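You operate a simulated robot arm through the tools that you are given. There is no shell and no other tool. Be economical: measure what you need, move in short steps, check, and stop when the job is done.

You are at the controls of a simulated two-armed robot. One attempt, no reset.

TASK
Take the blue tea towel from the worktop above the washer and hang it over the handle of the top oven door.

Only the result counts: the job must be done as asked and must still hold three seconds after the hand-in. Knocking over, shifting, dropping, spilling or breaking anything else fails it. Flat cloth is picked up by pressing the open fingertips on it (5 to 10 N) and closing them slowly along it; thin cloth reads only 2 to 8 mm in the jaws.

THE ROBOT
Two 7-joint arms with two-finger parallel grippers on one trunk, on a base that drives. Base frame: it is fixed to the floor where the robot stands at the start and does not move with it; the origin is under the middle of the robot, x ahead of it, y to its left, z up; the surface under the hand at the start is at about z = 910. Units: mm, degrees, N and s.
The left shoulder is at the start at [100, 174, 1107], the right one opposite. With the tool pointing down near the work surface each hand reaches from about 320 to 740 mm from the robot's upright axis, wherever it stands, measured 20 degrees to its own side. Payload 3.6 kg a hand.
The tool frame of a hand sits at the grasp point between the pads (the TCP): z along the fingers, y along the line on which they close. The tips reach 30 mm beyond it. The gripper opens to 110 mm. The fingers are 20 mm wide and 10 mm thick; the gripper's body (48 by 112 mm) begins 55 mm behind the TCP.
Orientation is that of the tool frame in the base frame, as a unit quaternion [x, y, z, w]. With the fingers straight down and closing along the base's y, the tool's x points along the base's -x, its y along +y and its z along -z.

THE INTERFACE
- The arms move only by the tool drive_tool. It takes "left_plan", "right_plan" or both (then of equal length, played together; a hand with none holds still); each is a list of rows, each a list of 7 numbers: the shift along the base's x, y, z in mm, then the turn, a rotation vector about the base's x, y, z in degrees, then the closure, from 0 (fully open) to 1 (shut). In form: [[x, y, z, ax, ay, az, jaw], ...]. A call has 1 to 8 rows; each row shifts and turns the commanded pose from where the row before left it. Each row takes 0.2 s and may step no farther than 50 mm and 8.6 degrees from the row before; otherwise, or with a gripper value out of range, the whole call is refused. Where a pose cannot be reached the arm comes as near as it can. A force on the tool above 40 N (or 10 N above the force at the start of the call, whichever is more), or a blocked arm, ends the call early, and 0.2 s more pass. Each finger travels about 153 mm/s and halts on what it meets, pressing with about 32 N; the grip force reading is that of the motor and also rises with nothing between the fingers. The clock runs only during rows and for 0.2 s after the last one: add rows that do not move to give the fingers time. It gives the time, the measured TCP pose, the force on the tool (base axes), the opening and the grip force at its end, in the units of the frame above (readings bear some noise), with the torque about the TCP (base axes, N m) and any sound that the robot's microphone picked up.
- Cameras (640 x 400 px; columns grow to the right, rows downward): "scene" is now at [182.3, 43.4, 1266.9]; the picture's right is [0.54, -0.84, -0.00], its down [-0.58, -0.37, -0.72] and it looks along [0.61, 0.39, -0.69] (base axes); focal length 214 px, centre (320, 200). "left" rides on the left gripper at [72, -17, -103] in its tool frame; the picture's right is [0.23, 0.97, 0.00], its down [-0.76, 0.18, -0.62] and it looks along [-0.61, 0.14, 0.78] (tool axes); focal length 222 px, centre (320, 200). "right" rides on the right gripper at [72, 17, -103] in its tool frame; the picture's right is [-0.23, 0.97, 0.00], its down [-0.76, -0.18, -0.62] and it looks along [-0.61, -0.14, 0.78] (tool axes); focal length 222 px, centre (320, 200). There is no depth. A picture from a camera that has moved, and an enlarged one, comes with that camera's place and axes in the base frame and with its lens.
- capture(camera): a new picture of that camera. It takes no simulated time.
- raise_lower(by): slides the trunk up (or, below 0, down) by that many mm; the arms and the scene camera ride with it, the base frame stays. It gives what a move gives, with no picture.
- roll_base(legs): drives the robot by 1 to 6 legs, each [ahead, left, turn to the left] in mm, mm and degrees, along the robot's own axes; the way and the turn of a leg run together, so that a leg with both is an arc; at most 1500 mm and 180 degrees a leg. The arms and the cameras ride along, it lands a little off, and it stops where it bumps. It gives what a move gives.
- head_to(pan, tilt): turns the head with the scene camera to pan (to the left, within 86 degrees either way) and tilt (down, from -29 to 69), counted from straight ahead of the robot. It gives what a move gives.
- close_up(camera, box): a new picture of the part [left, top, right, bottom] of that camera's present view, enlarged. It takes no simulated time.
- close_job(): hands the job in; it is judged then, once.

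Work in short steps. Places have to be worked out from the pictures, the camera data and where the tool is seen: move nearer, look again, correct. Check each grasp and each placing, and mend what went wrong. You have 120 turns and 100 pictures in all, those below and enlarged ones among them. Open the grippers and draw the arms clear of the work before you hand the job in, unless the task says otherwise; then end with one line.

The tools are called after "Emit:" as name(argument=value, ...) on one line, values as JSON. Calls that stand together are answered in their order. drive_tool: Moves the arms, as the interface text tells. Its arguments: {"type":"object","properties":{"left_plan":{"type":"array"},"right_plan":{"type":"array"}},"required":[]} The other tools are called the same way: raise_lower (by) slides the trunk up or down; roll_base (legs) drives the base; head_to (pan, tilt) turns the head that bears the scene camera; capture (camera) takes a picture; close_up (camera, box) takes an enlarged picture of a part of a camera's view; close_job () hands the job in.

At the start:

```text
clock: 0.0
left_eef_pos: [397.4, 410.4, 1045.3]
left_tcp_rot: [0.0, 1.0, -0.001, 0.0]
left_contact_force: [0.8, -0.3, 0.2]
left_moment: [0.0, 0.01, 0.02]
left_opening: 110.0
left_finger_force: 0.0
right_eef_pos: [281.7, 43.7, 1149.3]
right_tcp_rot: [0.0, 1.0, -0.001, -0.001]
right_contact_force: [0.6, 1.1, 0.0]
right_moment: [0.0, -0.04, -0.01]
right_opening: 110.0
right_finger_force: 0.0
trunk travel left (down, up): [-225.0, 538.0]
robot x, y, heading: [0.3, 0.2, 0.2]
head pan, tilt: [32.6, 43.6]
```

scene: 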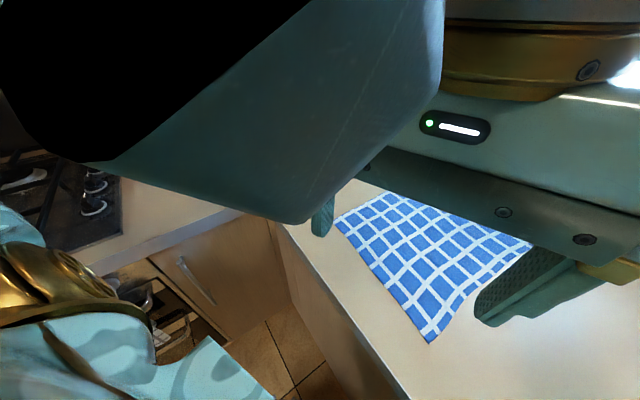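
right: 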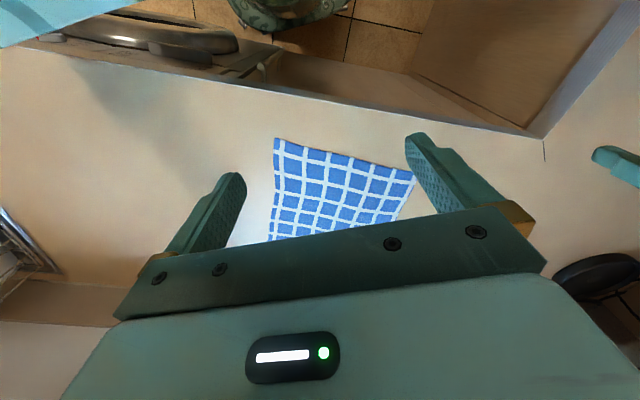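
left: 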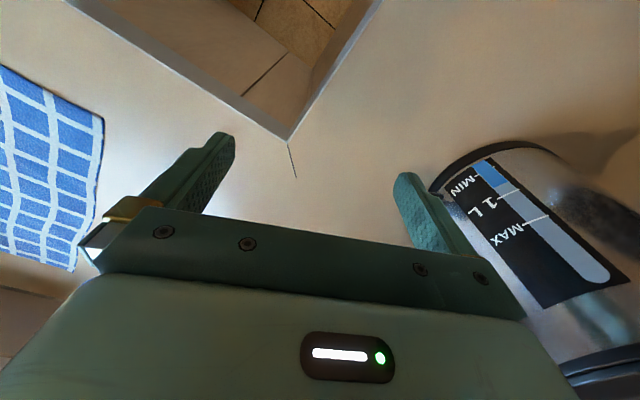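

The towel lies on the worktop ahead, partly hidden by the right arm. I'll turn the head to find the oven and its handle.

Emit:
head_to(pan=80, tilt=25)

Emit:
capture(camera="scene")

Emit:
head_to(pan=-70, tilt=25)

Emit:
capture(camera="scene")

```text
clock: 1.1
left_eef_pos: [397.4, 410.3, 1045.0]
left_tcp_rot: [0.0, 1.0, 0.0, 0.001]
left_contact_force: [0.1, 0.4, -0.9]
left_moment: [0.01, -0.01, 0.05]
left_opening: 110.1
left_finger_force: 0.1
right_eef_pos: [282.7, 45.2, 1149.6]
right_tcp_rot: [0.011, 1.0, 0.0, -0.001]
right_contact_force: [14.4, 102.1, -12.3]
right_moment: [-13.23, 0.7, -8.71]
right_opening: 109.9
right_finger_force: 0.1
trunk travel left (down, up): [-225.0, 538.0]
robot x, y, heading: [2.6, 1.1, -0.3]
head pan, tilt: [80.0, 25.0]
```

```text
96 pictures are left
camera scene: at [143.3, 85.1, 1291.8], right [0.94, -0.33, 0.0], down [-0.15, -0.43, -0.89], along [0.29, 0.84, -0.46], focal length 214 px, centre (320, 200)
```

scene: 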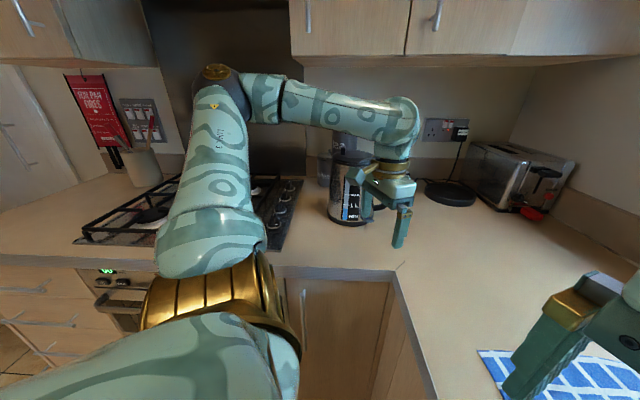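

```text
clock: 3.5
left_eef_pos: [395.8, 409.7, 1045.6]
left_tcp_rot: [0.0, 1.0, -0.001, 0.001]
left_contact_force: [-0.6, -0.7, 0.0]
left_moment: [0.03, -0.01, -0.03]
left_opening: 110.2
left_finger_force: 0.1
right_eef_pos: [286.9, 43.8, 1147.4]
right_tcp_rot: [0.005, 1.0, -0.002, 0.001]
right_contact_force: [94.5, -33.7, -43.1]
right_moment: [3.08, 6.34, 1.89]
right_opening: 110.0
right_finger_force: 0.1
trunk travel left (down, up): [-225.0, 538.0]
robot x, y, heading: [-2.8, -2.2, 0.2]
head pan, tilt: [-70.0, 25.0]
```

```text
95 pictures are left
camera scene: at [204.5, -5.4, 1292.7], right [-0.05, -1.0, 0.0], down [-0.45, 0.02, -0.89], along [0.89, -0.04, -0.45], focal length 214 px, centre (320, 200)
```

scene: 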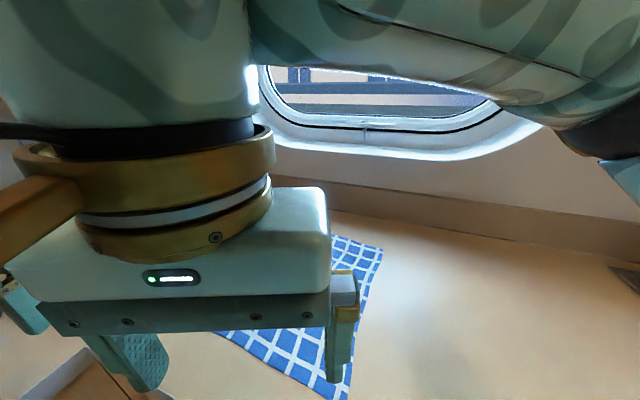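

The head is pushing against the right arm, so I'll turn it back to the left at once and then clear that arm. The oven sits under the hob on the left side.

Emit:
head_to(pan=40, tilt=30)

Emit:
drive_tool(right_plan=[[0, -40, 0, 0, 0, 0, 0], [0, -40, 0, 0, 0, 0, 0], [0, -40, 0, 0, 0, 0, 0], [0, -40, 0, 0, 0, 0, 0], [0, -40, 0, 0, 0, 0, 0], [0, -40, 0, 0, 0, 0, 0], [0, -40, 0, 0, 0, 0, 0]])

Emit:
capture(camera="scene")

```text
clock: 5.4
left_eef_pos: [397.1, 410.4, 1045.2]
left_tcp_rot: [0.001, 1.0, 0.001, 0.0]
left_contact_force: [0.3, 0.2, -0.9]
left_moment: [0.01, 0.02, 0.0]
left_opening: 110.0
left_finger_force: 0.0
right_eef_pos: [281.4, 44.5, 1150.0]
right_tcp_rot: [0.0, 1.0, 0.0, 0.0]
right_contact_force: [-0.7, -0.4, 0.5]
right_moment: [0.0, 0.02, -0.03]
right_opening: 110.1
right_finger_force: 0.2
trunk travel left (down, up): [-225.0, 538.0]
robot x, y, heading: [-2.0, -1.8, 0.1]
head pan, tilt: [40.0, 30.0]
```

```text
clock: 5.8
left_eef_pos: [396.7, 409.5, 1045.3]
left_tcp_rot: [0.0, 1.0, 0.001, 0.0]
left_contact_force: [-0.1, -0.5, 0.1]
left_moment: [-0.01, 0.02, 0.01]
left_opening: 110.1
left_finger_force: 0.0
right_eef_pos: [285.9, 4.7, 1147.5]
right_tcp_rot: [0.018, 1.0, -0.001, -0.001]
right_contact_force: [8.2, 19.0, -4.8]
right_moment: [-2.41, 0.76, -1.59]
right_opening: 109.8
right_finger_force: 0.1
trunk travel left (down, up): [-225.0, 538.0]
robot x, y, heading: [-1.1, 0.1, -0.1]
head pan, tilt: [40.0, 30.0]
stopped in row 2 (right hand): the force on the tool passed its limit at 111 N (the readings are from after the stop); the commanded pose is now the measured one
```

```text
94 pictures are left
camera scene: at [184.0, 54.5, 1287.2], right [0.62, -0.78, 0.0], down [-0.4, -0.31, -0.86], along [0.68, 0.54, -0.5], focal length 214 px, centre (320, 200)
```

scene: 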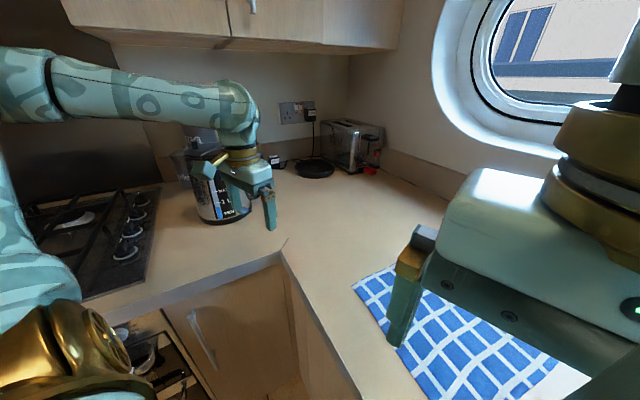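

The right hand bumps the head when moving sideways, so I'll move it forward first, then to the right.

Emit:
drive_tool(right_plan=[[25, 5, 0, 0, 0, 0, 0], [40, 0, 0, 0, 0, 0, 0], [40, 0, 0, 0, 0, 0, 0], [30, -30, 0, 0, 0, 0, 0], [20, -40, 0, 0, 0, 0, 0], [0, -45, 0, 0, 0, 0, 0], [0, -45, 0, 0, 0, 0, 0], [0, -45, 0, 0, 0, 0, 0]])

Emit:
capture(camera="scene")

Emit:
capture(camera="right")

```text
clock: 7.6
left_eef_pos: [397.3, 409.9, 1046.5]
left_tcp_rot: [0.001, 1.0, 0.0, 0.0]
left_contact_force: [-0.1, 0.3, -0.5]
left_moment: [0.03, 0.01, -0.01]
left_opening: 109.8
left_finger_force: 0.0
right_eef_pos: [443.2, -197.0, 1144.7]
right_tcp_rot: [0.014, 1.0, 0.0, 0.0]
right_contact_force: [-0.6, -0.1, -0.2]
right_moment: [0.02, -0.02, 0.0]
right_opening: 110.2
right_finger_force: 0.1
trunk travel left (down, up): [-225.0, 538.0]
robot x, y, heading: [1.5, -1.9, -0.0]
head pan, tilt: [40.0, 30.0]
```

```text
93 pictures are left
camera scene: at [181.9, 55.8, 1287.7], right [0.64, -0.77, 0.0], down [-0.38, -0.32, -0.87], along [0.66, 0.56, -0.5], focal length 214 px, centre (320, 200)
```

scene: 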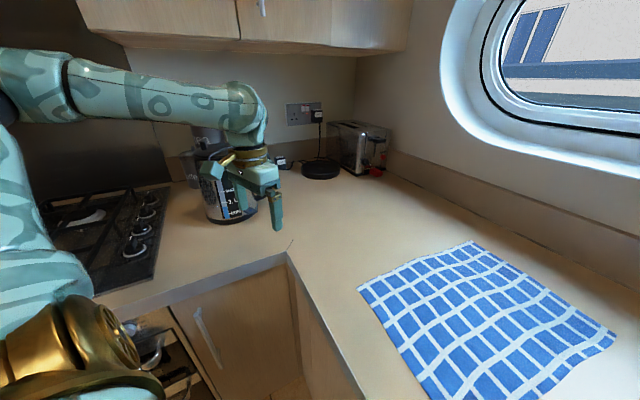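

```text
92 pictures are left
camera right: at [368.2, -177.4, 1249.2], right [0.26, 0.97, 0.0], down [0.76, -0.2, 0.62], along [0.6, -0.16, -0.78], focal length 222 px, centre (320, 200)
```

right: 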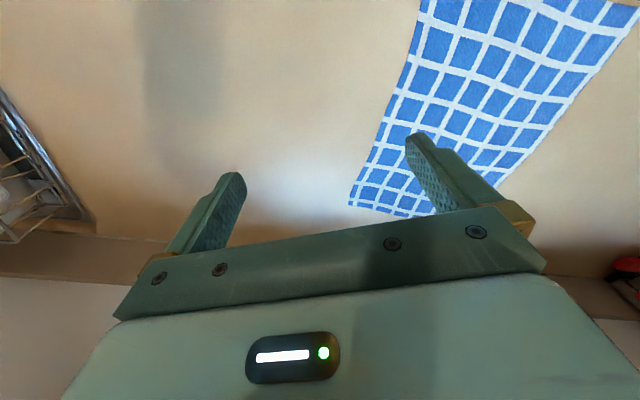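

The towel corners come out at roughly (336,-42), (456,183), (779,27) and (651,-197), so the counters are turned about -24°. I'll retract the left arm away from the kettle to look at the oven under the hob.

Emit:
drive_tool(left_plan=[[0, -20, 45, 0, 0, 0, 0], [0, -20, 45, 0, 0, 0, 0], [-10, -30, 40, 0, 0, 0, 0], [-10, -40, 10, 0, 0, 0, 0], [-10, -40, 0, 0, 0, 0, 0], [0, -40, 0, 0, 0, 0, 0]])

Emit:
head_to(pan=86, tilt=45)

Emit:
capture(camera="scene")

```text
refused: row 3 steps farther than a row can; nothing moved
```

```text
clock: 8.8
left_eef_pos: [395.8, 410.6, 1045.3]
left_tcp_rot: [0.0, 1.0, 0.0, 0.001]
left_contact_force: [0.2, -1.0, -0.5]
left_moment: [0.05, -0.02, 0.02]
left_opening: 109.9
left_finger_force: 0.1
right_eef_pos: [442.4, -195.5, 1145.5]
right_tcp_rot: [0.015, 1.0, -0.001, 0.002]
right_contact_force: [0.1, 0.3, 0.1]
right_moment: [-0.02, -0.01, -0.02]
right_opening: 109.9
right_finger_force: 0.1
trunk travel left (down, up): [-225.0, 538.0]
robot x, y, heading: [-0.4, -0.2, -0.0]
head pan, tilt: [85.9, 45.0]
```

```text
91 pictures are left
camera scene: at [118.8, 80.0, 1265.0], right [1.0, -0.07, 0.0], down [-0.05, -0.71, -0.71], along [0.05, 0.71, -0.71], focal length 214 px, centre (320, 200)
```

scene: 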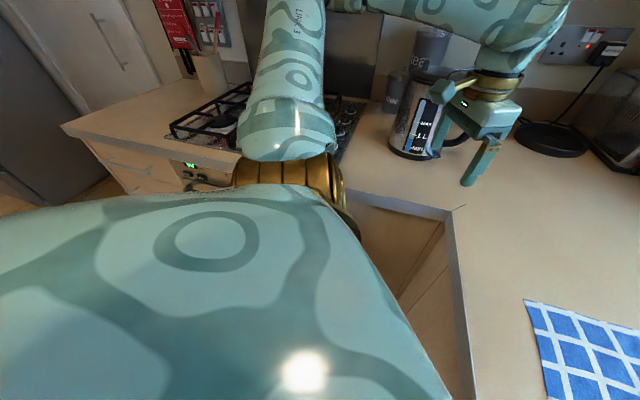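

The arm blocks the view, so I'll raise the trunk, draw the left hand in, and back the base off before turning toward the oven.

Emit:
raise_lower(by=120)

Emit:
drive_tool(left_plan=[[0, -25, 20, 0, 0, 0, 0], [0, -35, 20, 0, 0, 0, 0], [-10, -40, 0, 0, 0, 0, 0], [-10, -40, 0, 0, 0, 0, 0], [-10, -30, 0, 0, 0, 0, 0]])

Emit:
roll_base(legs=[[-250, 0, 0], [0, 0, 60]])

Emit:
head_to(pan=30, tilt=35)

Emit:
capture(camera="scene")

```text
clock: 10.3
left_eef_pos: [396.8, 409.5, 1164.7]
left_tcp_rot: [0.0, 1.0, 0.0, 0.0]
left_contact_force: [0.2, 0.7, 0.1]
left_moment: [-0.01, 0.03, 0.0]
left_opening: 109.7
left_finger_force: 0.1
right_eef_pos: [440.6, -196.4, 1266.4]
right_tcp_rot: [0.015, 1.0, -0.001, 0.0]
right_contact_force: [-0.3, 0.2, 0.6]
right_moment: [-0.03, -0.01, 0.01]
right_opening: 109.9
right_finger_force: 0.1
trunk travel left (down, up): [-345.0, 418.0]
robot x, y, heading: [-1.9, -0.2, 0.0]
head pan, tilt: [85.9, 45.0]
```

```text
clock: 11.5
left_eef_pos: [366.2, 240.7, 1205.4]
left_tcp_rot: [0.0, 1.0, 0.0, 0.001]
left_contact_force: [-0.3, 1.0, -1.3]
left_moment: [0.05, 0.02, -0.01]
left_opening: 110.1
left_finger_force: 0.1
right_eef_pos: [440.7, -195.4, 1268.3]
right_tcp_rot: [0.014, 1.0, 0.0, 0.0]
right_contact_force: [-0.1, 0.3, -0.2]
right_moment: [0.0, -0.01, 0.0]
right_opening: 109.8
right_finger_force: 0.0
trunk travel left (down, up): [-345.0, 418.0]
robot x, y, heading: [2.3, 0.7, -0.0]
head pan, tilt: [85.9, 45.0]
```

```text
clock: 16.0
left_eef_pos: [-284.4, 437.4, 1205.2]
left_tcp_rot: [-0.506, 0.863, -0.001, 0.0]
left_contact_force: [0.2, 0.0, 0.7]
left_moment: [-0.01, 0.0, 0.03]
left_opening: 110.0
left_finger_force: 0.0
right_eef_pos: [131.0, 288.6, 1267.7]
right_tcp_rot: [-0.494, 0.87, 0.0, 0.001]
right_contact_force: [0.0, 1.2, -0.1]
right_moment: [-0.01, 0.03, -0.01]
right_opening: 110.0
right_finger_force: 0.1
trunk travel left (down, up): [-345.0, 418.0]
robot x, y, heading: [-253.2, -1.9, 61.0]
head pan, tilt: [85.9, 45.0]
```

```text
clock: 17.2
left_eef_pos: [-286.7, 436.6, 1205.6]
left_tcp_rot: [-0.508, 0.862, 0.0, 0.0]
left_contact_force: [-0.3, -1.0, 0.0]
left_moment: [-0.01, -0.01, -0.01]
left_opening: 110.0
left_finger_force: 0.1
right_eef_pos: [131.7, 289.1, 1268.3]
right_tcp_rot: [-0.494, 0.87, -0.001, 0.001]
right_contact_force: [-0.3, -1.0, 0.6]
right_moment: [0.0, 0.01, -0.01]
right_opening: 110.2
right_finger_force: 0.0
trunk travel left (down, up): [-345.0, 418.0]
robot x, y, heading: [-254.4, -0.7, 61.1]
head pan, tilt: [30.0, 35.0]
```

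```text
90 pictures are left
camera scene: at [-226.5, 140.2, 1402.8], right [1.0, 0.02, 0.0], down [0.01, -0.57, -0.82], along [-0.01, 0.82, -0.57], focal length 214 px, centre (320, 200)
```

scene: 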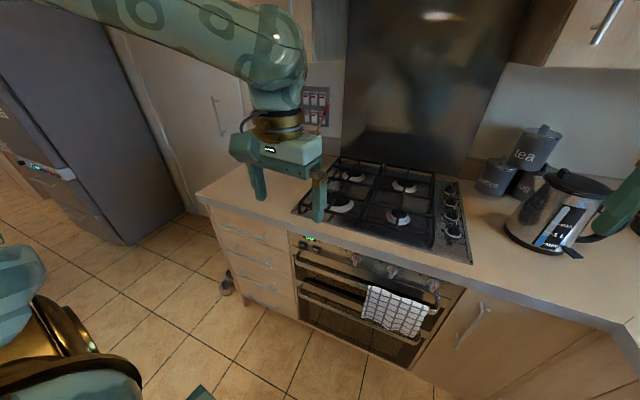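

The oven is in view and already has a checked towel on one of its handles. I'll enlarge it.

Emit:
close_up(camera="scene", box=[270, 220, 480, 370])

```text
2.67 times, centred on (375, 295) of scene
camera zoom: at [-226.5, 140.2, 1402.8], right [1.0, 0.02, 0.0], down [0.01, -0.57, -0.82], along [-0.01, 0.82, -0.57], focal length 572 px, centre (173, -53)
```

zoom: 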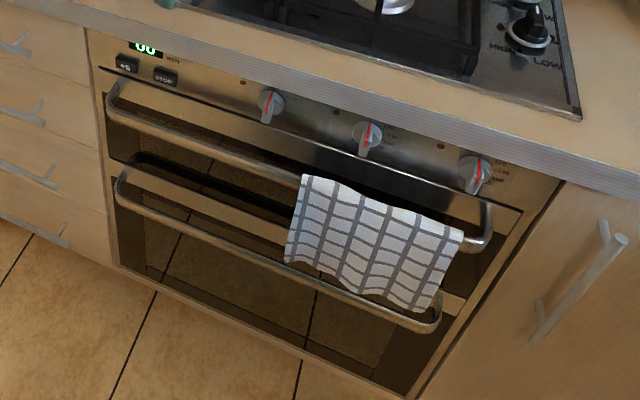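

The top handle carries a white towel on its right half, so I'll hang the blue one on the free left part, bunched narrow by holding it near one corner. I'll drive back to the towel first.

Emit:
roll_base(legs=[[0, 0, -61], [254, 0, 0]])

Emit:
head_to(pan=10, tilt=45)

Emit:
capture(camera="scene")

Emit:
capture(camera="left")

```text
clock: 21.8
left_eef_pos: [369.6, 233.3, 1204.5]
left_tcp_rot: [0.005, 1.0, 0.0, 0.0]
left_contact_force: [-0.1, 0.4, -0.3]
left_moment: [0.02, -0.01, 0.02]
left_opening: 109.9
left_finger_force: 0.0
right_eef_pos: [438.4, -202.3, 1267.7]
right_tcp_rot: [0.02, 1.0, -0.001, 0.0]
right_contact_force: [0.4, 0.2, -0.3]
right_moment: [0.02, 0.02, -0.01]
right_opening: 109.9
right_finger_force: 0.0
trunk travel left (down, up): [-345.0, 418.0]
robot x, y, heading: [-1.0, -4.9, -0.6]
head pan, tilt: [30.0, 35.0]
```

```text
clock: 22.6
left_eef_pos: [368.9, 233.2, 1206.2]
left_tcp_rot: [0.004, 1.0, 0.0, 0.002]
left_contact_force: [0.6, -0.6, 1.0]
left_moment: [0.02, 0.03, 0.0]
left_opening: 110.1
left_finger_force: 0.0
right_eef_pos: [438.6, -202.7, 1268.9]
right_tcp_rot: [0.02, 1.0, -0.002, 0.001]
right_contact_force: [0.4, -0.1, -0.4]
right_moment: [-0.01, 0.02, -0.03]
right_opening: 109.9
right_finger_force: 0.0
trunk travel left (down, up): [-345.0, 418.0]
robot x, y, heading: [-1.9, -1.3, -0.6]
head pan, tilt: [10.0, 45.0]
```

```text
88 pictures are left
camera scene: at [140.1, 8.8, 1388.0], right [0.16, -0.99, 0.0], down [-0.7, -0.12, -0.71], along [0.7, 0.12, -0.71], focal length 214 px, centre (320, 200)
```

scene: 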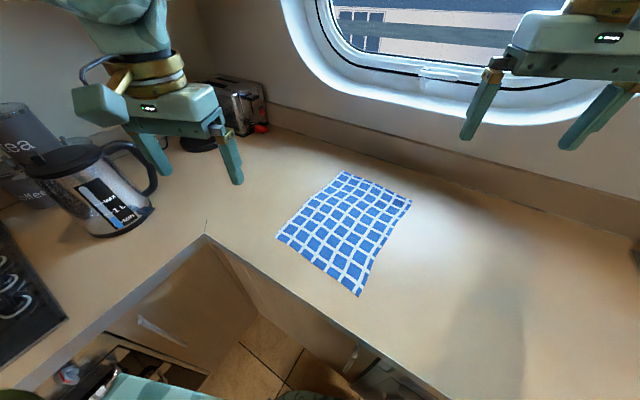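

```text
87 pictures are left
camera left: at [295.9, 217.2, 1308.9], right [-0.22, 0.98, 0.0], down [0.76, 0.17, 0.62], along [0.61, 0.14, -0.78], focal length 222 px, centre (320, 200)
```

left: 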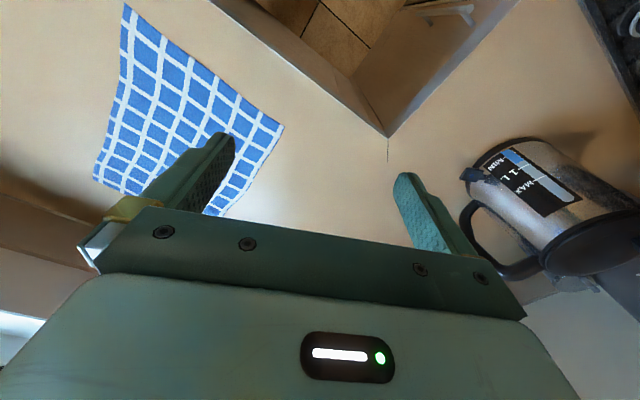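

The corners hold up: B (the near-left one) is at (457,181). I'll lower the trunk and bring the left hand over (478,125), just inboard of B, with the jaws half open.

Emit:
raise_lower(by=-120)

Emit:
drive_tool(left_plan=[[27, -27, -20, 0, 0, 0, 0.3], [27, -27, -20, 0, 0, 0, 0.545], [27, -27, -20, 0, 0, 0, 0.545], [27, -27, -25, 0, 0, 0, 0.545], [0, 0, -30, 0, 0, 0, 0.545], [0, 0, 0, 0, 0, 0, 0.545]])

Emit:
capture(camera="left")

Emit:
capture(camera="scene")

```text
clock: 24.1
left_eef_pos: [366.7, 234.9, 1085.6]
left_tcp_rot: [0.005, 1.0, 0.0, 0.002]
left_contact_force: [0.1, 0.2, 0.7]
left_moment: [-0.05, 0.02, 0.01]
left_opening: 110.0
left_finger_force: 0.0
right_eef_pos: [437.5, -204.2, 1149.6]
right_tcp_rot: [0.02, 1.0, -0.001, 0.002]
right_contact_force: [0.3, 0.3, 0.8]
right_moment: [-0.01, 0.0, 0.0]
right_opening: 110.2
right_finger_force: 0.0
trunk travel left (down, up): [-225.0, 538.0]
robot x, y, heading: [-2.2, -3.5, -0.7]
head pan, tilt: [10.0, 45.0]
```

```text
clock: 25.5
left_eef_pos: [477.2, 126.6, 971.0]
left_tcp_rot: [0.004, 1.0, 0.0, 0.001]
left_contact_force: [-0.5, -0.6, 0.0]
left_moment: [0.0, -0.02, 0.01]
left_opening: 49.9
left_finger_force: 0.1
right_eef_pos: [437.8, -202.4, 1148.6]
right_tcp_rot: [0.021, 1.0, -0.001, -0.001]
right_contact_force: [-0.8, 0.0, 1.0]
right_moment: [0.01, 0.0, -0.02]
right_opening: 110.2
right_finger_force: 0.0
trunk travel left (down, up): [-225.0, 538.0]
robot x, y, heading: [-2.2, -5.9, -0.5]
head pan, tilt: [10.0, 45.0]
```

```text
86 pictures are left
camera left: at [404.3, 109.5, 1073.8], right [-0.22, 0.98, 0.0], down [0.76, 0.17, 0.62], along [0.61, 0.14, -0.78], focal length 222 px, centre (320, 200)
```

left: 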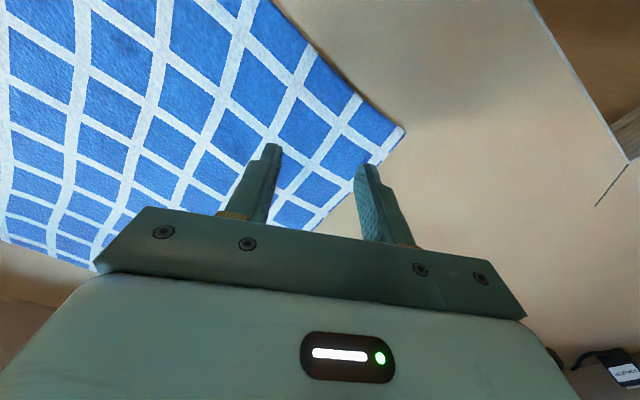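

```text
85 pictures are left
camera scene: at [193.0, 8.1, 1264.9], right [0.16, -0.99, 0.0], down [-0.7, -0.12, -0.71], along [0.7, 0.12, -0.71], focal length 214 px, centre (320, 200)
```

scene: 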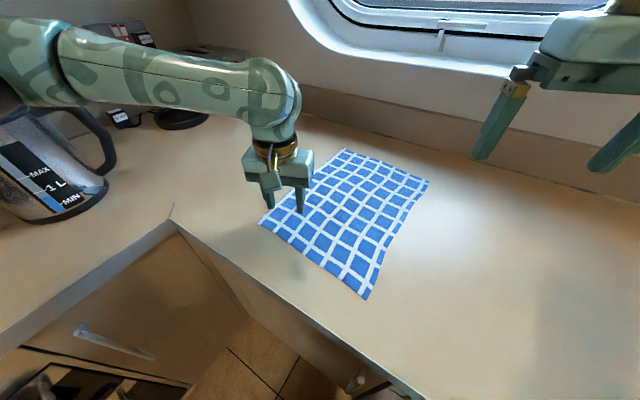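

The corner B measures (454,188), so the outer fingertip would sit close to the towel edge. I'll shift slightly inward and descend to just above contact.

Emit:
drive_tool(left_plan=[[-6, -10, -15, 0, 0, 0, 0.545], [0, 0, -10, 0, 0, 0, 0.545], [0, 0, -4, 0, 0, 0, 0.545], [0, 0, 0, 0, 0, 0, 0.545]])

```text
clock: 26.5
left_eef_pos: [471.1, 116.0, 940.5]
left_tcp_rot: [0.004, 1.0, 0.0, 0.001]
left_contact_force: [0.3, 0.6, 4.1]
left_moment: [-0.01, 0.04, 0.01]
left_opening: 50.0
left_finger_force: 0.0
right_eef_pos: [437.5, -203.9, 1148.3]
right_tcp_rot: [0.02, 1.0, -0.001, 0.001]
right_contact_force: [0.1, -0.5, -0.9]
right_moment: [-0.03, 0.01, -0.01]
right_opening: 110.2
right_finger_force: 0.1
trunk travel left (down, up): [-225.0, 538.0]
robot x, y, heading: [-2.7, -1.0, -0.7]
head pan, tilt: [10.0, 45.0]
```

Contact reads 4 N. I'll press about 2 mm more and close slowly along the cloth.

Emit:
drive_tool(left_plan=[[0, 0, -2, 0, 0, 0, 0.545], [0, 0, 0, 0, 0, 0, 0.6], [0, 0, 0, 0, 0, 0, 0.67], [0, 0, 0, 0, 0, 0, 0.74], [0, 0, 0, 0, 0, 0, 0.81], [0, 0, 0, 0, 0, 0, 0.88], [0, 0, 0, 0, 0, 0, 0.95], [0, 0, 0, 0, 0, 0, 1.0]])

Emit:
capture(camera="left")

```text
clock: 28.3
left_eef_pos: [470.0, 115.8, 941.3]
left_tcp_rot: [0.004, 1.0, 0.001, 0.003]
left_contact_force: [1.6, 0.0, 35.4]
left_moment: [0.0, 0.05, -0.02]
left_opening: 2.0
left_finger_force: 32.2
right_eef_pos: [435.2, -204.1, 1148.0]
right_tcp_rot: [0.02, 1.0, -0.001, 0.002]
right_contact_force: [0.3, -0.5, 0.0]
right_moment: [0.03, -0.01, 0.03]
right_opening: 109.5
right_finger_force: 0.0
trunk travel left (down, up): [-225.0, 538.0]
robot x, y, heading: [1.9, -3.2, -0.8]
head pan, tilt: [10.0, 45.0]
```

```text
84 pictures are left
camera left: at [396.4, 98.7, 1044.4], right [-0.22, 0.98, 0.0], down [0.76, 0.17, 0.63], along [0.61, 0.14, -0.78], focal length 222 px, centre (320, 200)
```

left: 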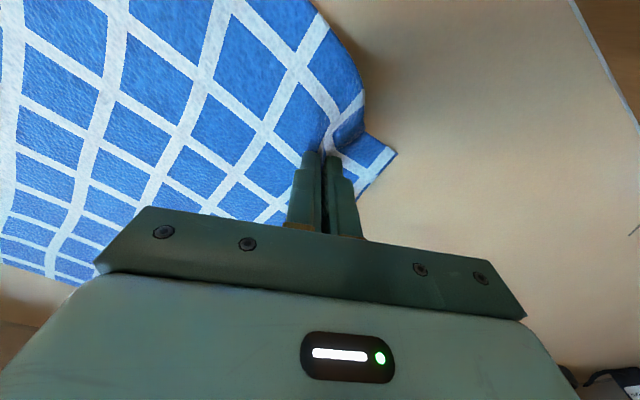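

A fold appears to be caught (2.0 mm). I'll lift a little and check.

Emit:
drive_tool(left_plan=[[0, 0, 15, 0, 0, 0, 1.0], [0, 0, 25, 0, 0, 0, 1.0], [0, 0, 30, 0, 0, 0, 1.0], [0, 0, 30, 0, 0, 0, 1.0]])

Emit:
capture(camera="left")

Emit:
capture(camera="scene")

```text
clock: 29.3
left_eef_pos: [471.8, 115.9, 1037.8]
left_tcp_rot: [0.004, 1.0, 0.001, 0.0]
left_contact_force: [0.3, 0.6, 0.0]
left_moment: [0.01, -0.03, 0.0]
left_opening: 2.3
left_finger_force: 32.0
right_eef_pos: [437.5, -203.3, 1146.8]
right_tcp_rot: [0.02, 1.0, -0.002, 0.001]
right_contact_force: [1.0, 0.3, 0.2]
right_moment: [-0.01, -0.04, -0.01]
right_opening: 110.1
right_finger_force: 0.1
trunk travel left (down, up): [-225.0, 538.0]
robot x, y, heading: [-3.1, -1.9, -0.8]
head pan, tilt: [10.0, 45.0]
```

```text
83 pictures are left
camera left: at [399.4, 99.7, 1141.8], right [-0.22, 0.98, 0.0], down [0.76, 0.17, 0.62], along [0.61, 0.14, -0.78], focal length 222 px, centre (320, 200)
```

left: 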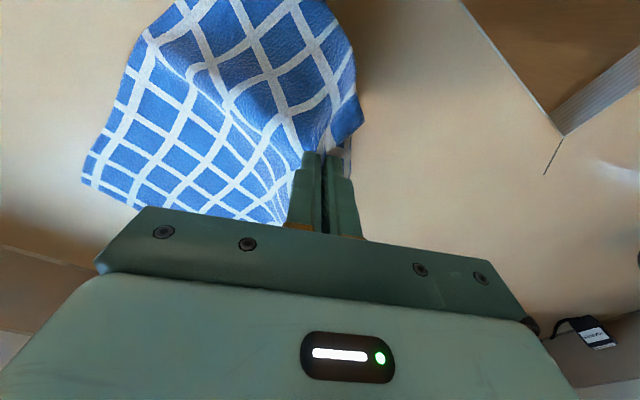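

```text
82 pictures are left
camera scene: at [192.4, 8.1, 1265.0], right [0.16, -0.99, 0.0], down [-0.7, -0.12, -0.71], along [0.7, 0.12, -0.71], focal length 214 px, centre (320, 200)
```

scene: 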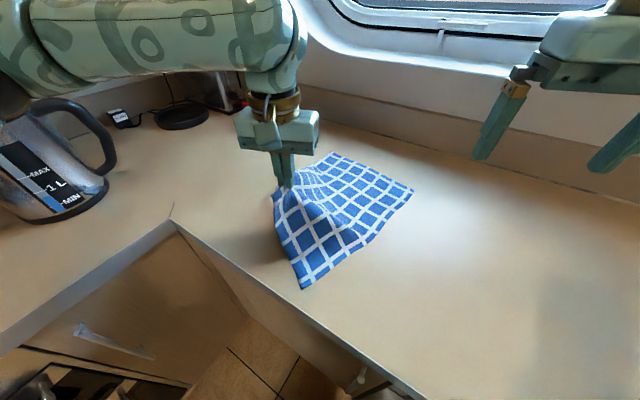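

The grasp holds. I'll raise the trunk and arm until the towel hangs free.

Emit:
raise_lower(by=300)

Emit:
drive_tool(left_plan=[[0, 0, 30, 0, 0, 0, 1.0], [0, 0, 30, 0, 0, 0, 1.0], [0, 0, 0, 0, 0, 0, 1.0], [0, 0, 0, 0, 0, 0, 1.0]])

Emit:
head_to(pan=10, tilt=55)

Emit:
capture(camera="scene")

Emit:
capture(camera="right")

```text
clock: 32.3
left_eef_pos: [408.4, 117.3, 1415.5]
left_tcp_rot: [0.004, 0.995, -0.001, 0.098]
left_contact_force: [-0.1, 0.0, -0.4]
left_moment: [0.01, -0.03, -0.02]
left_opening: 2.1
left_finger_force: 32.1
right_eef_pos: [438.5, -202.3, 1447.2]
right_tcp_rot: [0.02, 1.0, -0.001, 0.0]
right_contact_force: [-0.2, -0.3, -0.4]
right_moment: [-0.01, -0.01, -0.01]
right_opening: 110.1
right_finger_force: 0.2
trunk travel left (down, up): [-525.0, 238.0]
robot x, y, heading: [-1.4, -2.2, -0.9]
head pan, tilt: [10.0, 45.0]
```

```text
clock: 33.3
left_eef_pos: [415.0, 128.0, 1449.0]
left_tcp_rot: [0.003, 0.995, 0.0, 0.098]
left_contact_force: [-0.1, -0.1, -0.4]
left_moment: [0.01, 0.01, 0.02]
left_opening: 2.1
left_finger_force: 31.6
left hand out of reach, approached as far as the arm can: row 1, 2
right_eef_pos: [437.9, -202.7, 1447.7]
right_tcp_rot: [0.02, 1.0, -0.001, 0.001]
right_contact_force: [-0.3, 0.5, -0.2]
right_moment: [0.02, -0.02, 0.01]
right_opening: 110.1
right_finger_force: 0.0
trunk travel left (down, up): [-525.0, 238.0]
robot x, y, heading: [-5.1, -6.1, -0.9]
head pan, tilt: [10.0, 45.0]
```

```text
clock: 34.0
left_eef_pos: [415.0, 128.1, 1448.7]
left_tcp_rot: [0.003, 0.995, 0.0, 0.099]
left_contact_force: [0.0, 0.1, -0.1]
left_moment: [-0.03, -0.01, -0.03]
left_opening: 2.4
left_finger_force: 32.1
right_eef_pos: [437.2, -203.1, 1447.0]
right_tcp_rot: [0.02, 1.0, 0.0, 0.0]
right_contact_force: [-0.3, 0.5, -0.9]
right_moment: [-0.03, 0.01, 0.04]
right_opening: 109.8
right_finger_force: 0.1
trunk travel left (down, up): [-525.0, 238.0]
robot x, y, heading: [0.4, -0.4, -0.3]
head pan, tilt: [10.0, 55.0]
```

```text
81 pictures are left
camera scene: at [89.8, 7.6, 1556.1], right [0.16, -0.99, 0.0], down [-0.81, -0.13, -0.57], along [0.57, 0.09, -0.82], focal length 214 px, centre (320, 200)
```

scene: 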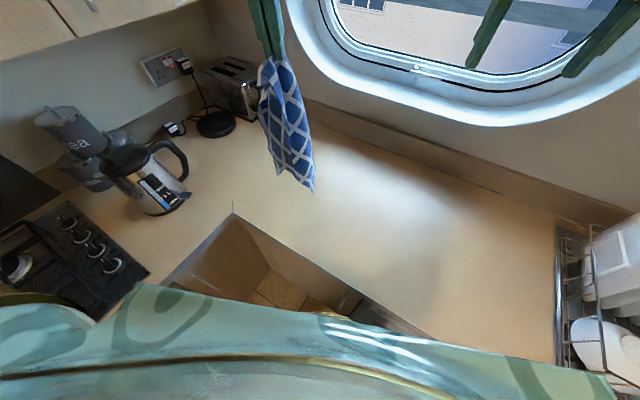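

```text
80 pictures are left
camera right: at [364.7, -181.9, 1551.4], right [0.27, 0.96, 0.0], down [0.75, -0.21, 0.62], along [0.6, -0.17, -0.78], focal length 222 px, centre (320, 200)
```

right: 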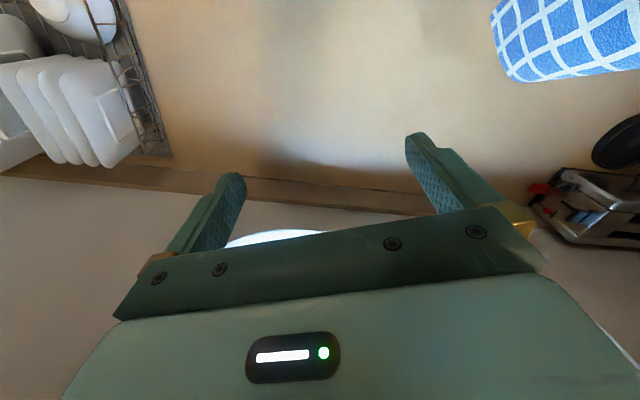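

The towel hangs free and narrow. I'll back away and turn to face the oven, stopping short of it.

Emit:
roll_base(legs=[[-380, 0, 0], [0, 25, 66]])

Emit:
head_to(pan=0, tilt=50)

Emit:
capture(camera="scene")

Emit:
capture(camera="right")

```text
clock: 39.3
left_eef_pos: [-337.8, 453.1, 1448.9]
left_tcp_rot: [-0.536, 0.838, 0.053, 0.083]
left_contact_force: [0.5, -0.3, 0.5]
left_moment: [0.01, 0.0, -0.05]
left_opening: 2.2
left_finger_force: 32.5
right_eef_pos: [-26.0, 338.0, 1447.7]
right_tcp_rot: [-0.526, 0.85, -0.001, 0.001]
right_contact_force: [-0.4, -0.3, 0.2]
right_moment: [0.04, 0.0, -0.02]
right_opening: 110.0
right_finger_force: 0.0
trunk travel left (down, up): [-525.0, 238.0]
robot x, y, heading: [-390.7, 23.7, 65.1]
head pan, tilt: [10.0, 55.0]
```

```text
clock: 40.0
left_eef_pos: [-337.1, 453.1, 1449.9]
left_tcp_rot: [-0.536, 0.838, 0.054, 0.083]
left_contact_force: [-0.4, 0.1, -0.2]
left_moment: [0.01, -0.04, -0.05]
left_opening: 2.1
left_finger_force: 32.1
right_eef_pos: [-26.5, 338.5, 1448.6]
right_tcp_rot: [-0.526, 0.85, 0.0, 0.001]
right_contact_force: [-0.3, -0.2, 0.8]
right_moment: [0.04, -0.01, 0.04]
right_opening: 110.2
right_finger_force: 0.2
trunk travel left (down, up): [-525.0, 238.0]
robot x, y, heading: [-386.3, 20.1, 65.1]
head pan, tilt: [0.0, 50.0]
```

```text
79 pictures are left
camera scene: at [-349.1, 107.0, 1562.5], right [0.91, -0.42, 0.0], down [-0.32, -0.7, -0.64], along [0.27, 0.58, -0.77], focal length 214 px, centre (320, 200)
```

scene: 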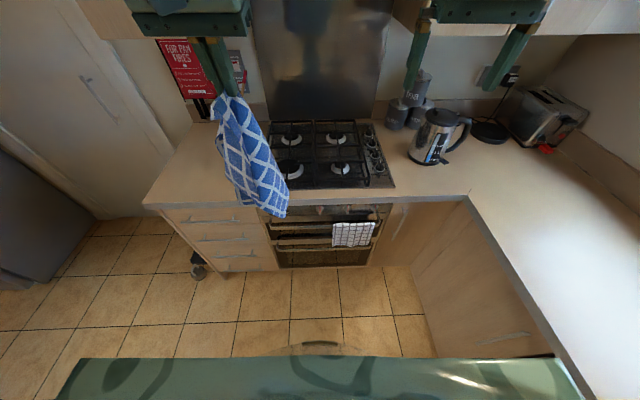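

```text
78 pictures are left
camera right: at [-75.7, 281.3, 1551.4], right [-0.77, 0.64, 0.0], down [0.5, 0.6, 0.62], along [0.4, 0.48, -0.78], focal length 222 px, centre (320, 200)
```

right: 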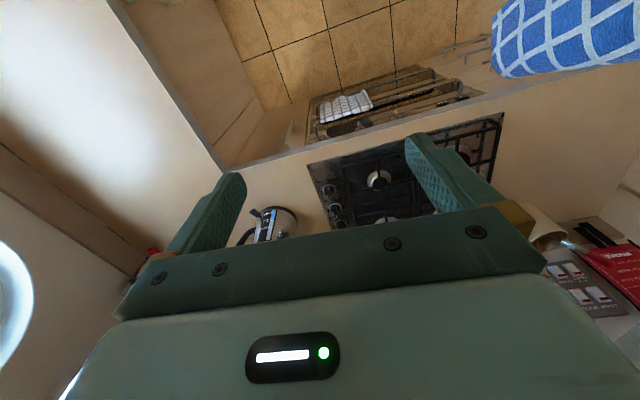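

I'll take enlarged views of the oven handle from the scene and right cameras to triangulate it.

Emit:
close_up(camera="scene", box=[240, 180, 410, 286])

Emit:
close_up(camera="right", box=[280, 50, 500, 188])

```text
3.76 times, centred on (325, 233) of scene
camera zoom: at [-349.1, 107.0, 1562.5], right [0.91, -0.42, 0.0], down [-0.32, -0.7, -0.64], along [0.27, 0.58, -0.77], focal length 807 px, centre (301, 76)
```

zoom: 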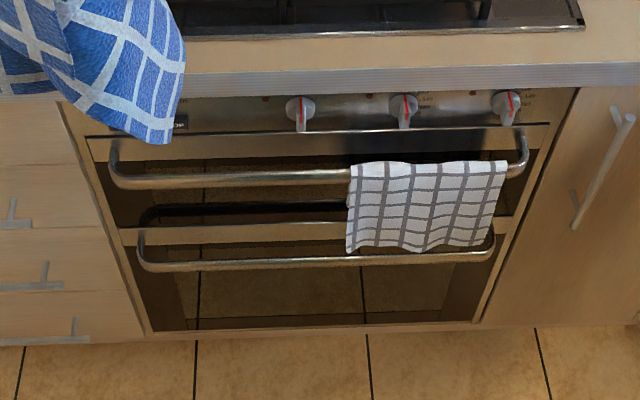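

```text
2.90 times, centred on (390, 119) of right
camera zoom: at [-75.7, 281.3, 1551.4], right [-0.77, 0.64, 0.0], down [0.5, 0.6, 0.62], along [0.4, 0.48, -0.78], focal length 644 px, centre (117, 435)
```

zoom: 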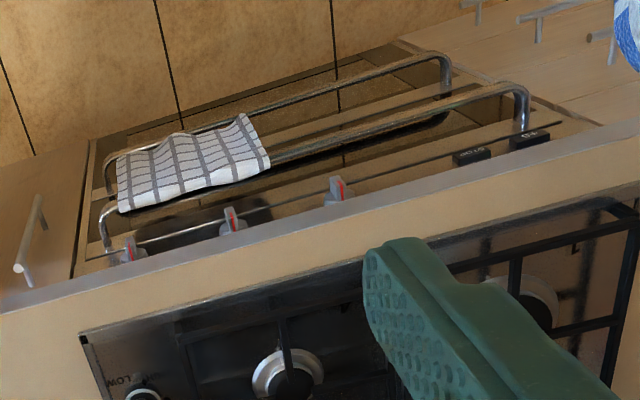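

Triangulating puts the top bar from about (-330,684) to (122,486), with its centre at z≈740. It sits only ~14 mm in front of the counter lip. The free left part is about 280 mm long, so I'll aim 145 mm from the left end, near (-197,626). The plan is to hang the towel in front, push its bottom behind the bar with the right fingertips while lowering the left hand, then lay the top over the front. First I'll lower the trunk.

Emit:
raise_lower(by=-250)

Emit:
capture(camera="scene")

Emit:
capture(camera="right")

```text
clock: 42.6
left_eef_pos: [-337.6, 451.4, 1199.1]
left_tcp_rot: [-0.537, 0.838, 0.053, 0.083]
left_contact_force: [0.0, -0.2, 0.0]
left_moment: [-0.03, -0.01, -0.06]
left_opening: 2.2
left_finger_force: 32.1
right_eef_pos: [-26.5, 338.1, 1198.5]
right_tcp_rot: [-0.526, 0.85, -0.001, 0.001]
right_contact_force: [-0.3, -0.5, 0.0]
right_moment: [-0.02, 0.0, 0.02]
right_opening: 109.9
right_finger_force: 0.1
trunk travel left (down, up): [-275.0, 488.0]
robot x, y, heading: [-390.8, 15.9, 65.0]
head pan, tilt: [0.0, 50.0]
```

```text
75 pictures are left
camera scene: at [-319.9, 169.9, 1309.8], right [0.91, -0.42, 0.0], down [-0.32, -0.7, -0.64], along [0.27, 0.58, -0.77], focal length 214 px, centre (320, 200)
```

scene: 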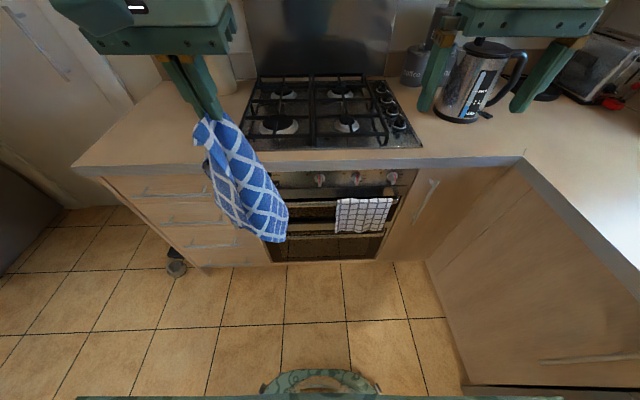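

```text
74 pictures are left
camera right: at [-75.8, 280.8, 1301.8], right [-0.77, 0.64, 0.0], down [0.5, 0.6, 0.62], along [0.4, 0.48, -0.78], focal length 222 px, centre (320, 200)
```

right: 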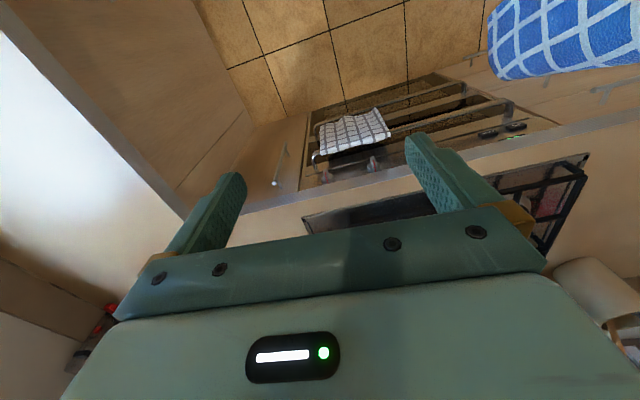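

I'll turn the right hand's fingers to point horizontally at the oven while lowering it, keeping it clear of everything. The left hand moves toward the oven.

Emit:
drive_tool(left_plan=[[14, 14, -4, 0, 0, 0, 1], [14, 14, -4, 0, 0, 0, 1], [14, 14, -4, 0, 0, 0, 1], [14, 14, -4, 0, 0, 0, 1], [14, 14, -4, 0, 0, 0, 1], [14, 14, -4, 0, 0, 0, 1], [14, 14, -4, 0, 0, 0, 1], [0, 0, 0, 0, 0, 0, 1]], right_plan=[[0, 0, -27, 7.49, -3.28, 0, 0.5], [0, 0, -27, 7.49, -3.28, 0, 0.5], [0, 0, -27, 7.49, -3.28, 0, 0.6], [0, 0, -27, 7.49, -3.28, 0, 0.68], [0, 0, -27, 7.49, -3.28, 0, 0.68], [0, 0, -27, 7.49, -3.28, 0, 0.68], [0, 0, -27, 7.49, -3.28, 0, 0.68], [0, 0, -27, 7.49, -3.28, 0, 0.68]])

Emit:
capture(camera="scene")

```text
clock: 44.4
left_eef_pos: [-315.2, 514.9, 1189.2]
left_tcp_rot: [-0.537, 0.838, 0.052, 0.085]
left_contact_force: [-0.8, 0.4, -0.2]
left_moment: [-0.01, -0.01, -0.04]
left_opening: 1.9
left_finger_force: 32.6
left hand out of reach, approached as far as the arm can: row 2, 3, 4, 5, 6, 7
right_eef_pos: [-85.5, 389.5, 1068.0]
right_tcp_rot: [-0.46, 0.726, 0.293, 0.419]
right_contact_force: [-1.0, -0.1, 1.1]
right_moment: [-0.03, 0.01, -0.02]
right_opening: 35.0
right_finger_force: 0.0
right hand out of reach, approached as far as the arm can: row 6, 7, 8
trunk travel left (down, up): [-275.0, 488.0]
robot x, y, heading: [-391.4, 20.7, 65.1]
head pan, tilt: [0.0, 50.0]
```

```text
73 pictures are left
camera scene: at [-323.3, 169.8, 1310.0], right [0.91, -0.42, 0.0], down [-0.32, -0.7, -0.64], along [0.27, 0.58, -0.77], focal length 214 px, centre (320, 200)
```

scene: 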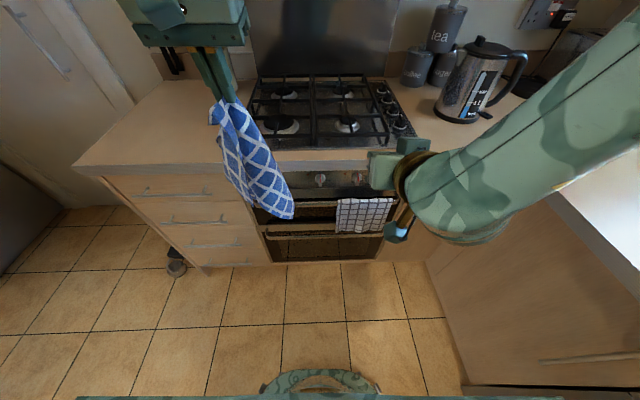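

The left hand is near its upper reach limit, so I'll raise the trunk 100 mm. The right fingers, now about 30° below horizontal, are good enough for pushing. Then I'll move the left forward and down.

Emit:
raise_lower(by=100)

Emit:
drive_tool(left_plan=[[0, 0, -40, 0, 0, 0, 1], [0, 0, -40, 0, 0, 0, 1], [15, 7, -25, 0, 0, 0, 1], [20, 9, -10, 0, 0, 0, 1], [20, 9, 0, 0, 0, 0, 1], [20, 9, 0, 0, 0, 0, 1], [19, 9, 0, 0, 0, 0, 1], [0, 0, 0, 0, 0, 0, 1]])

Emit:
capture(camera="scene")

```text
clock: 45.7
left_eef_pos: [-325.8, 486.5, 1323.5]
left_tcp_rot: [-0.535, 0.833, 0.074, 0.119]
left_contact_force: [0.5, 0.4, 0.7]
left_moment: [-0.01, 0.01, -0.02]
left_opening: 2.3
left_finger_force: 31.7
right_eef_pos: [-93.1, 369.8, 1198.4]
right_tcp_rot: [-0.448, 0.708, 0.313, 0.447]
right_contact_force: [-0.2, -0.1, -0.2]
right_moment: [0.0, 0.04, 0.0]
right_opening: 35.2
right_finger_force: 0.1
trunk travel left (down, up): [-375.0, 388.0]
robot x, y, heading: [-387.4, 20.1, 65.1]
head pan, tilt: [0.0, 50.0]
```

```text
clock: 47.5
left_eef_pos: [-302.0, 504.5, 1212.1]
left_tcp_rot: [-0.535, 0.833, 0.075, 0.121]
left_contact_force: [0.5, 0.0, -0.9]
left_moment: [-0.06, 0.02, 0.01]
left_opening: 2.2
left_finger_force: 31.8
left hand out of reach, approached as far as the arm can: row 4, 5, 6, 7
right_eef_pos: [-92.4, 367.4, 1199.7]
right_tcp_rot: [-0.448, 0.708, 0.313, 0.447]
right_contact_force: [0.7, -0.1, 0.2]
right_moment: [-0.02, 0.08, 0.01]
right_opening: 35.3
right_finger_force: 0.1
trunk travel left (down, up): [-375.0, 388.0]
robot x, y, heading: [-391.0, 18.0, 65.1]
head pan, tilt: [0.0, 50.0]
```

```text
72 pictures are left
camera scene: at [-335.6, 135.7, 1411.4], right [0.91, -0.42, 0.0], down [-0.32, -0.7, -0.64], along [0.27, 0.58, -0.77], focal length 214 px, centre (320, 200)
```

scene: 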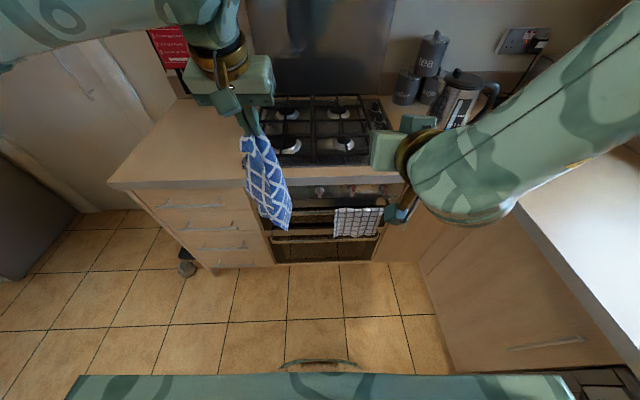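

The left hand has picked up a 16° tilt and says it is out of reach. I'll rotate it back to vertical, lower it a bit, and see whether it frees up.

Emit:
drive_tool(left_plan=[[0, 0, -10, -5, 2.3, 0, 1], [0, 0, -10, -5, 2.3, 0, 1], [0, 0, -10, -5, 2.3, 0, 1], [0, 0, -10, 0, 0, 0, 1], [10, 5, 0, 0, 0, 0, 1], [20, 9, 0, 0, 0, 0, 1], [0, 0, 0, 0, 0, 0, 1]])

```text
clock: 49.1
left_eef_pos: [-324.9, 504.2, 1194.2]
left_tcp_rot: [-0.542, 0.841, -0.003, -0.001]
left_contact_force: [-0.8, -0.1, -1.0]
left_moment: [0.05, 0.01, -0.05]
left_opening: 2.3
left_finger_force: 31.8
left hand out of reach, approached as far as the arm can: row 1, 2, 3, 4, 5, 6
right_eef_pos: [-91.8, 368.2, 1199.4]
right_tcp_rot: [-0.448, 0.707, 0.314, 0.447]
right_contact_force: [0.1, -0.4, 0.6]
right_moment: [0.02, -0.03, -0.02]
right_opening: 35.1
right_finger_force: 0.1
trunk travel left (down, up): [-375.0, 388.0]
robot x, y, heading: [-392.1, 18.7, 65.1]
head pan, tilt: [0.0, 50.0]
```

I'll test by going straight down, since reach should widen at lower heights.

Emit:
drive_tool(left_plan=[[0, 0, -30, 0, 0, 0, 1], [0, 0, -30, 0, 0, 0, 1], [0, 0, -20, 0, 0, 0, 1], [0, 0, 0, 0, 0, 0, 1]])

Emit:
head_to(pan=40, tilt=0)

Emit:
capture(camera="scene")

```text
clock: 50.1
left_eef_pos: [-324.5, 506.4, 1113.7]
left_tcp_rot: [-0.541, 0.841, -0.003, -0.001]
left_contact_force: [-1.1, -0.5, -0.2]
left_moment: [0.0, 0.02, -0.06]
left_opening: 1.8
left_finger_force: 31.7
right_eef_pos: [-92.5, 368.8, 1198.4]
right_tcp_rot: [-0.447, 0.708, 0.312, 0.448]
right_contact_force: [-0.1, -0.9, 0.8]
right_moment: [0.0, 0.01, 0.02]
right_opening: 35.0
right_finger_force: 0.0
trunk travel left (down, up): [-375.0, 388.0]
robot x, y, heading: [-388.3, 22.7, 65.3]
head pan, tilt: [0.0, 50.0]
```

```text
clock: 51.3
left_eef_pos: [-324.8, 505.0, 1114.7]
left_tcp_rot: [-0.54, 0.842, -0.003, -0.002]
left_contact_force: [-0.2, 0.1, -0.3]
left_moment: [-0.02, 0.02, -0.05]
left_opening: 2.4
left_finger_force: 32.2
right_eef_pos: [-92.4, 368.5, 1198.0]
right_tcp_rot: [-0.448, 0.708, 0.314, 0.447]
right_contact_force: [0.3, 0.0, -0.6]
right_moment: [0.05, -0.02, 0.01]
right_opening: 35.1
right_finger_force: 0.0
trunk travel left (down, up): [-375.0, 388.0]
robot x, y, heading: [-391.4, 19.5, 65.1]
head pan, tilt: [40.0, 0.0]
```

```text
71 pictures are left
camera scene: at [-391.6, 152.8, 1489.2], right [0.97, 0.26, 0.0], down [0.0, 0.0, -1.0], along [-0.26, 0.97, 0.0], focal length 214 px, centre (320, 200)
```

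scene: 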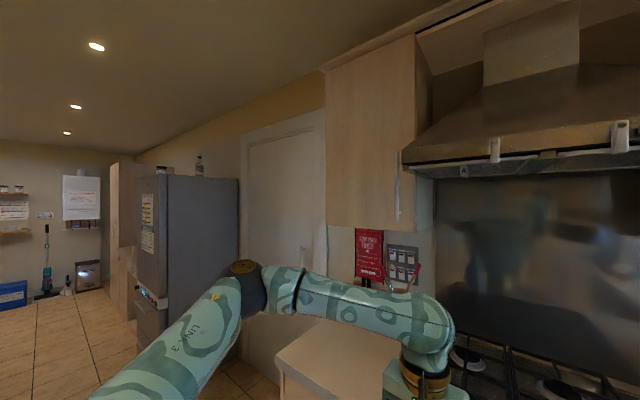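

It's reachable again at this height. I'll raise the trunk 50 mm and drive 70 mm toward the oven so the target is comfortably within reach, still ~90 mm in front of the bar.

Emit:
raise_lower(by=50)

Emit:
roll_base(legs=[[70, 0, 1]])

Emit:
head_to(pan=10, tilt=50)

Emit:
capture(camera="scene")

```text
clock: 52.2
left_eef_pos: [-328.2, 501.8, 1174.9]
left_tcp_rot: [-0.539, 0.842, 0.003, 0.009]
left_contact_force: [0.1, -0.5, -0.3]
left_moment: [-0.03, -0.01, -0.02]
left_opening: 2.1
left_finger_force: 31.7
right_eef_pos: [-93.8, 369.0, 1249.2]
right_tcp_rot: [-0.447, 0.709, 0.312, 0.447]
right_contact_force: [0.5, -0.2, 0.3]
right_moment: [0.0, -0.03, 0.0]
right_opening: 35.6
right_finger_force: 0.0
trunk travel left (down, up): [-425.0, 338.0]
robot x, y, heading: [-390.2, 19.4, 65.3]
head pan, tilt: [40.0, 0.0]
```

```text
clock: 53.2
left_eef_pos: [-306.9, 567.4, 1174.2]
left_tcp_rot: [-0.548, 0.837, 0.003, 0.009]
left_contact_force: [-0.3, -0.4, -1.3]
left_moment: [-0.01, 0.01, -0.04]
left_opening: 2.2
left_finger_force: 32.1
right_eef_pos: [-70.2, 438.7, 1248.9]
right_tcp_rot: [-0.455, 0.705, 0.316, 0.443]
right_contact_force: [0.2, 0.2, -1.0]
right_moment: [-0.02, 0.02, 0.01]
right_opening: 35.3
right_finger_force: 0.2
trunk travel left (down, up): [-425.0, 338.0]
robot x, y, heading: [-358.0, 82.9, 66.0]
head pan, tilt: [40.0, 0.0]
```

```text
clock: 54.4
left_eef_pos: [-307.2, 566.3, 1175.2]
left_tcp_rot: [-0.548, 0.837, 0.003, 0.01]
left_contact_force: [0.1, 0.2, 0.2]
left_moment: [-0.01, 0.02, -0.03]
left_opening: 2.1
left_finger_force: 31.6
right_eef_pos: [-70.5, 437.6, 1248.6]
right_tcp_rot: [-0.454, 0.704, 0.317, 0.445]
right_contact_force: [-0.5, 0.0, 0.7]
right_moment: [0.03, -0.04, 0.01]
right_opening: 35.1
right_finger_force: 0.0
trunk travel left (down, up): [-425.0, 338.0]
robot x, y, heading: [-361.5, 80.4, 66.2]
head pan, tilt: [10.0, 50.0]
```

```text
70 pictures are left
camera scene: at [-327.4, 192.2, 1461.9], right [0.97, -0.24, 0.0], down [-0.18, -0.74, -0.64], along [0.15, 0.62, -0.77], focal length 214 px, centre (320, 200)
```

scene: 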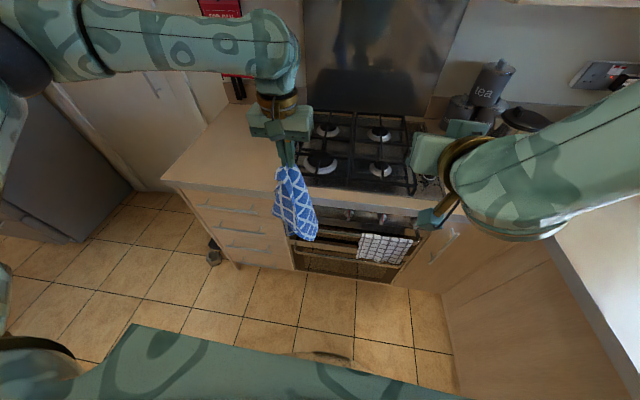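

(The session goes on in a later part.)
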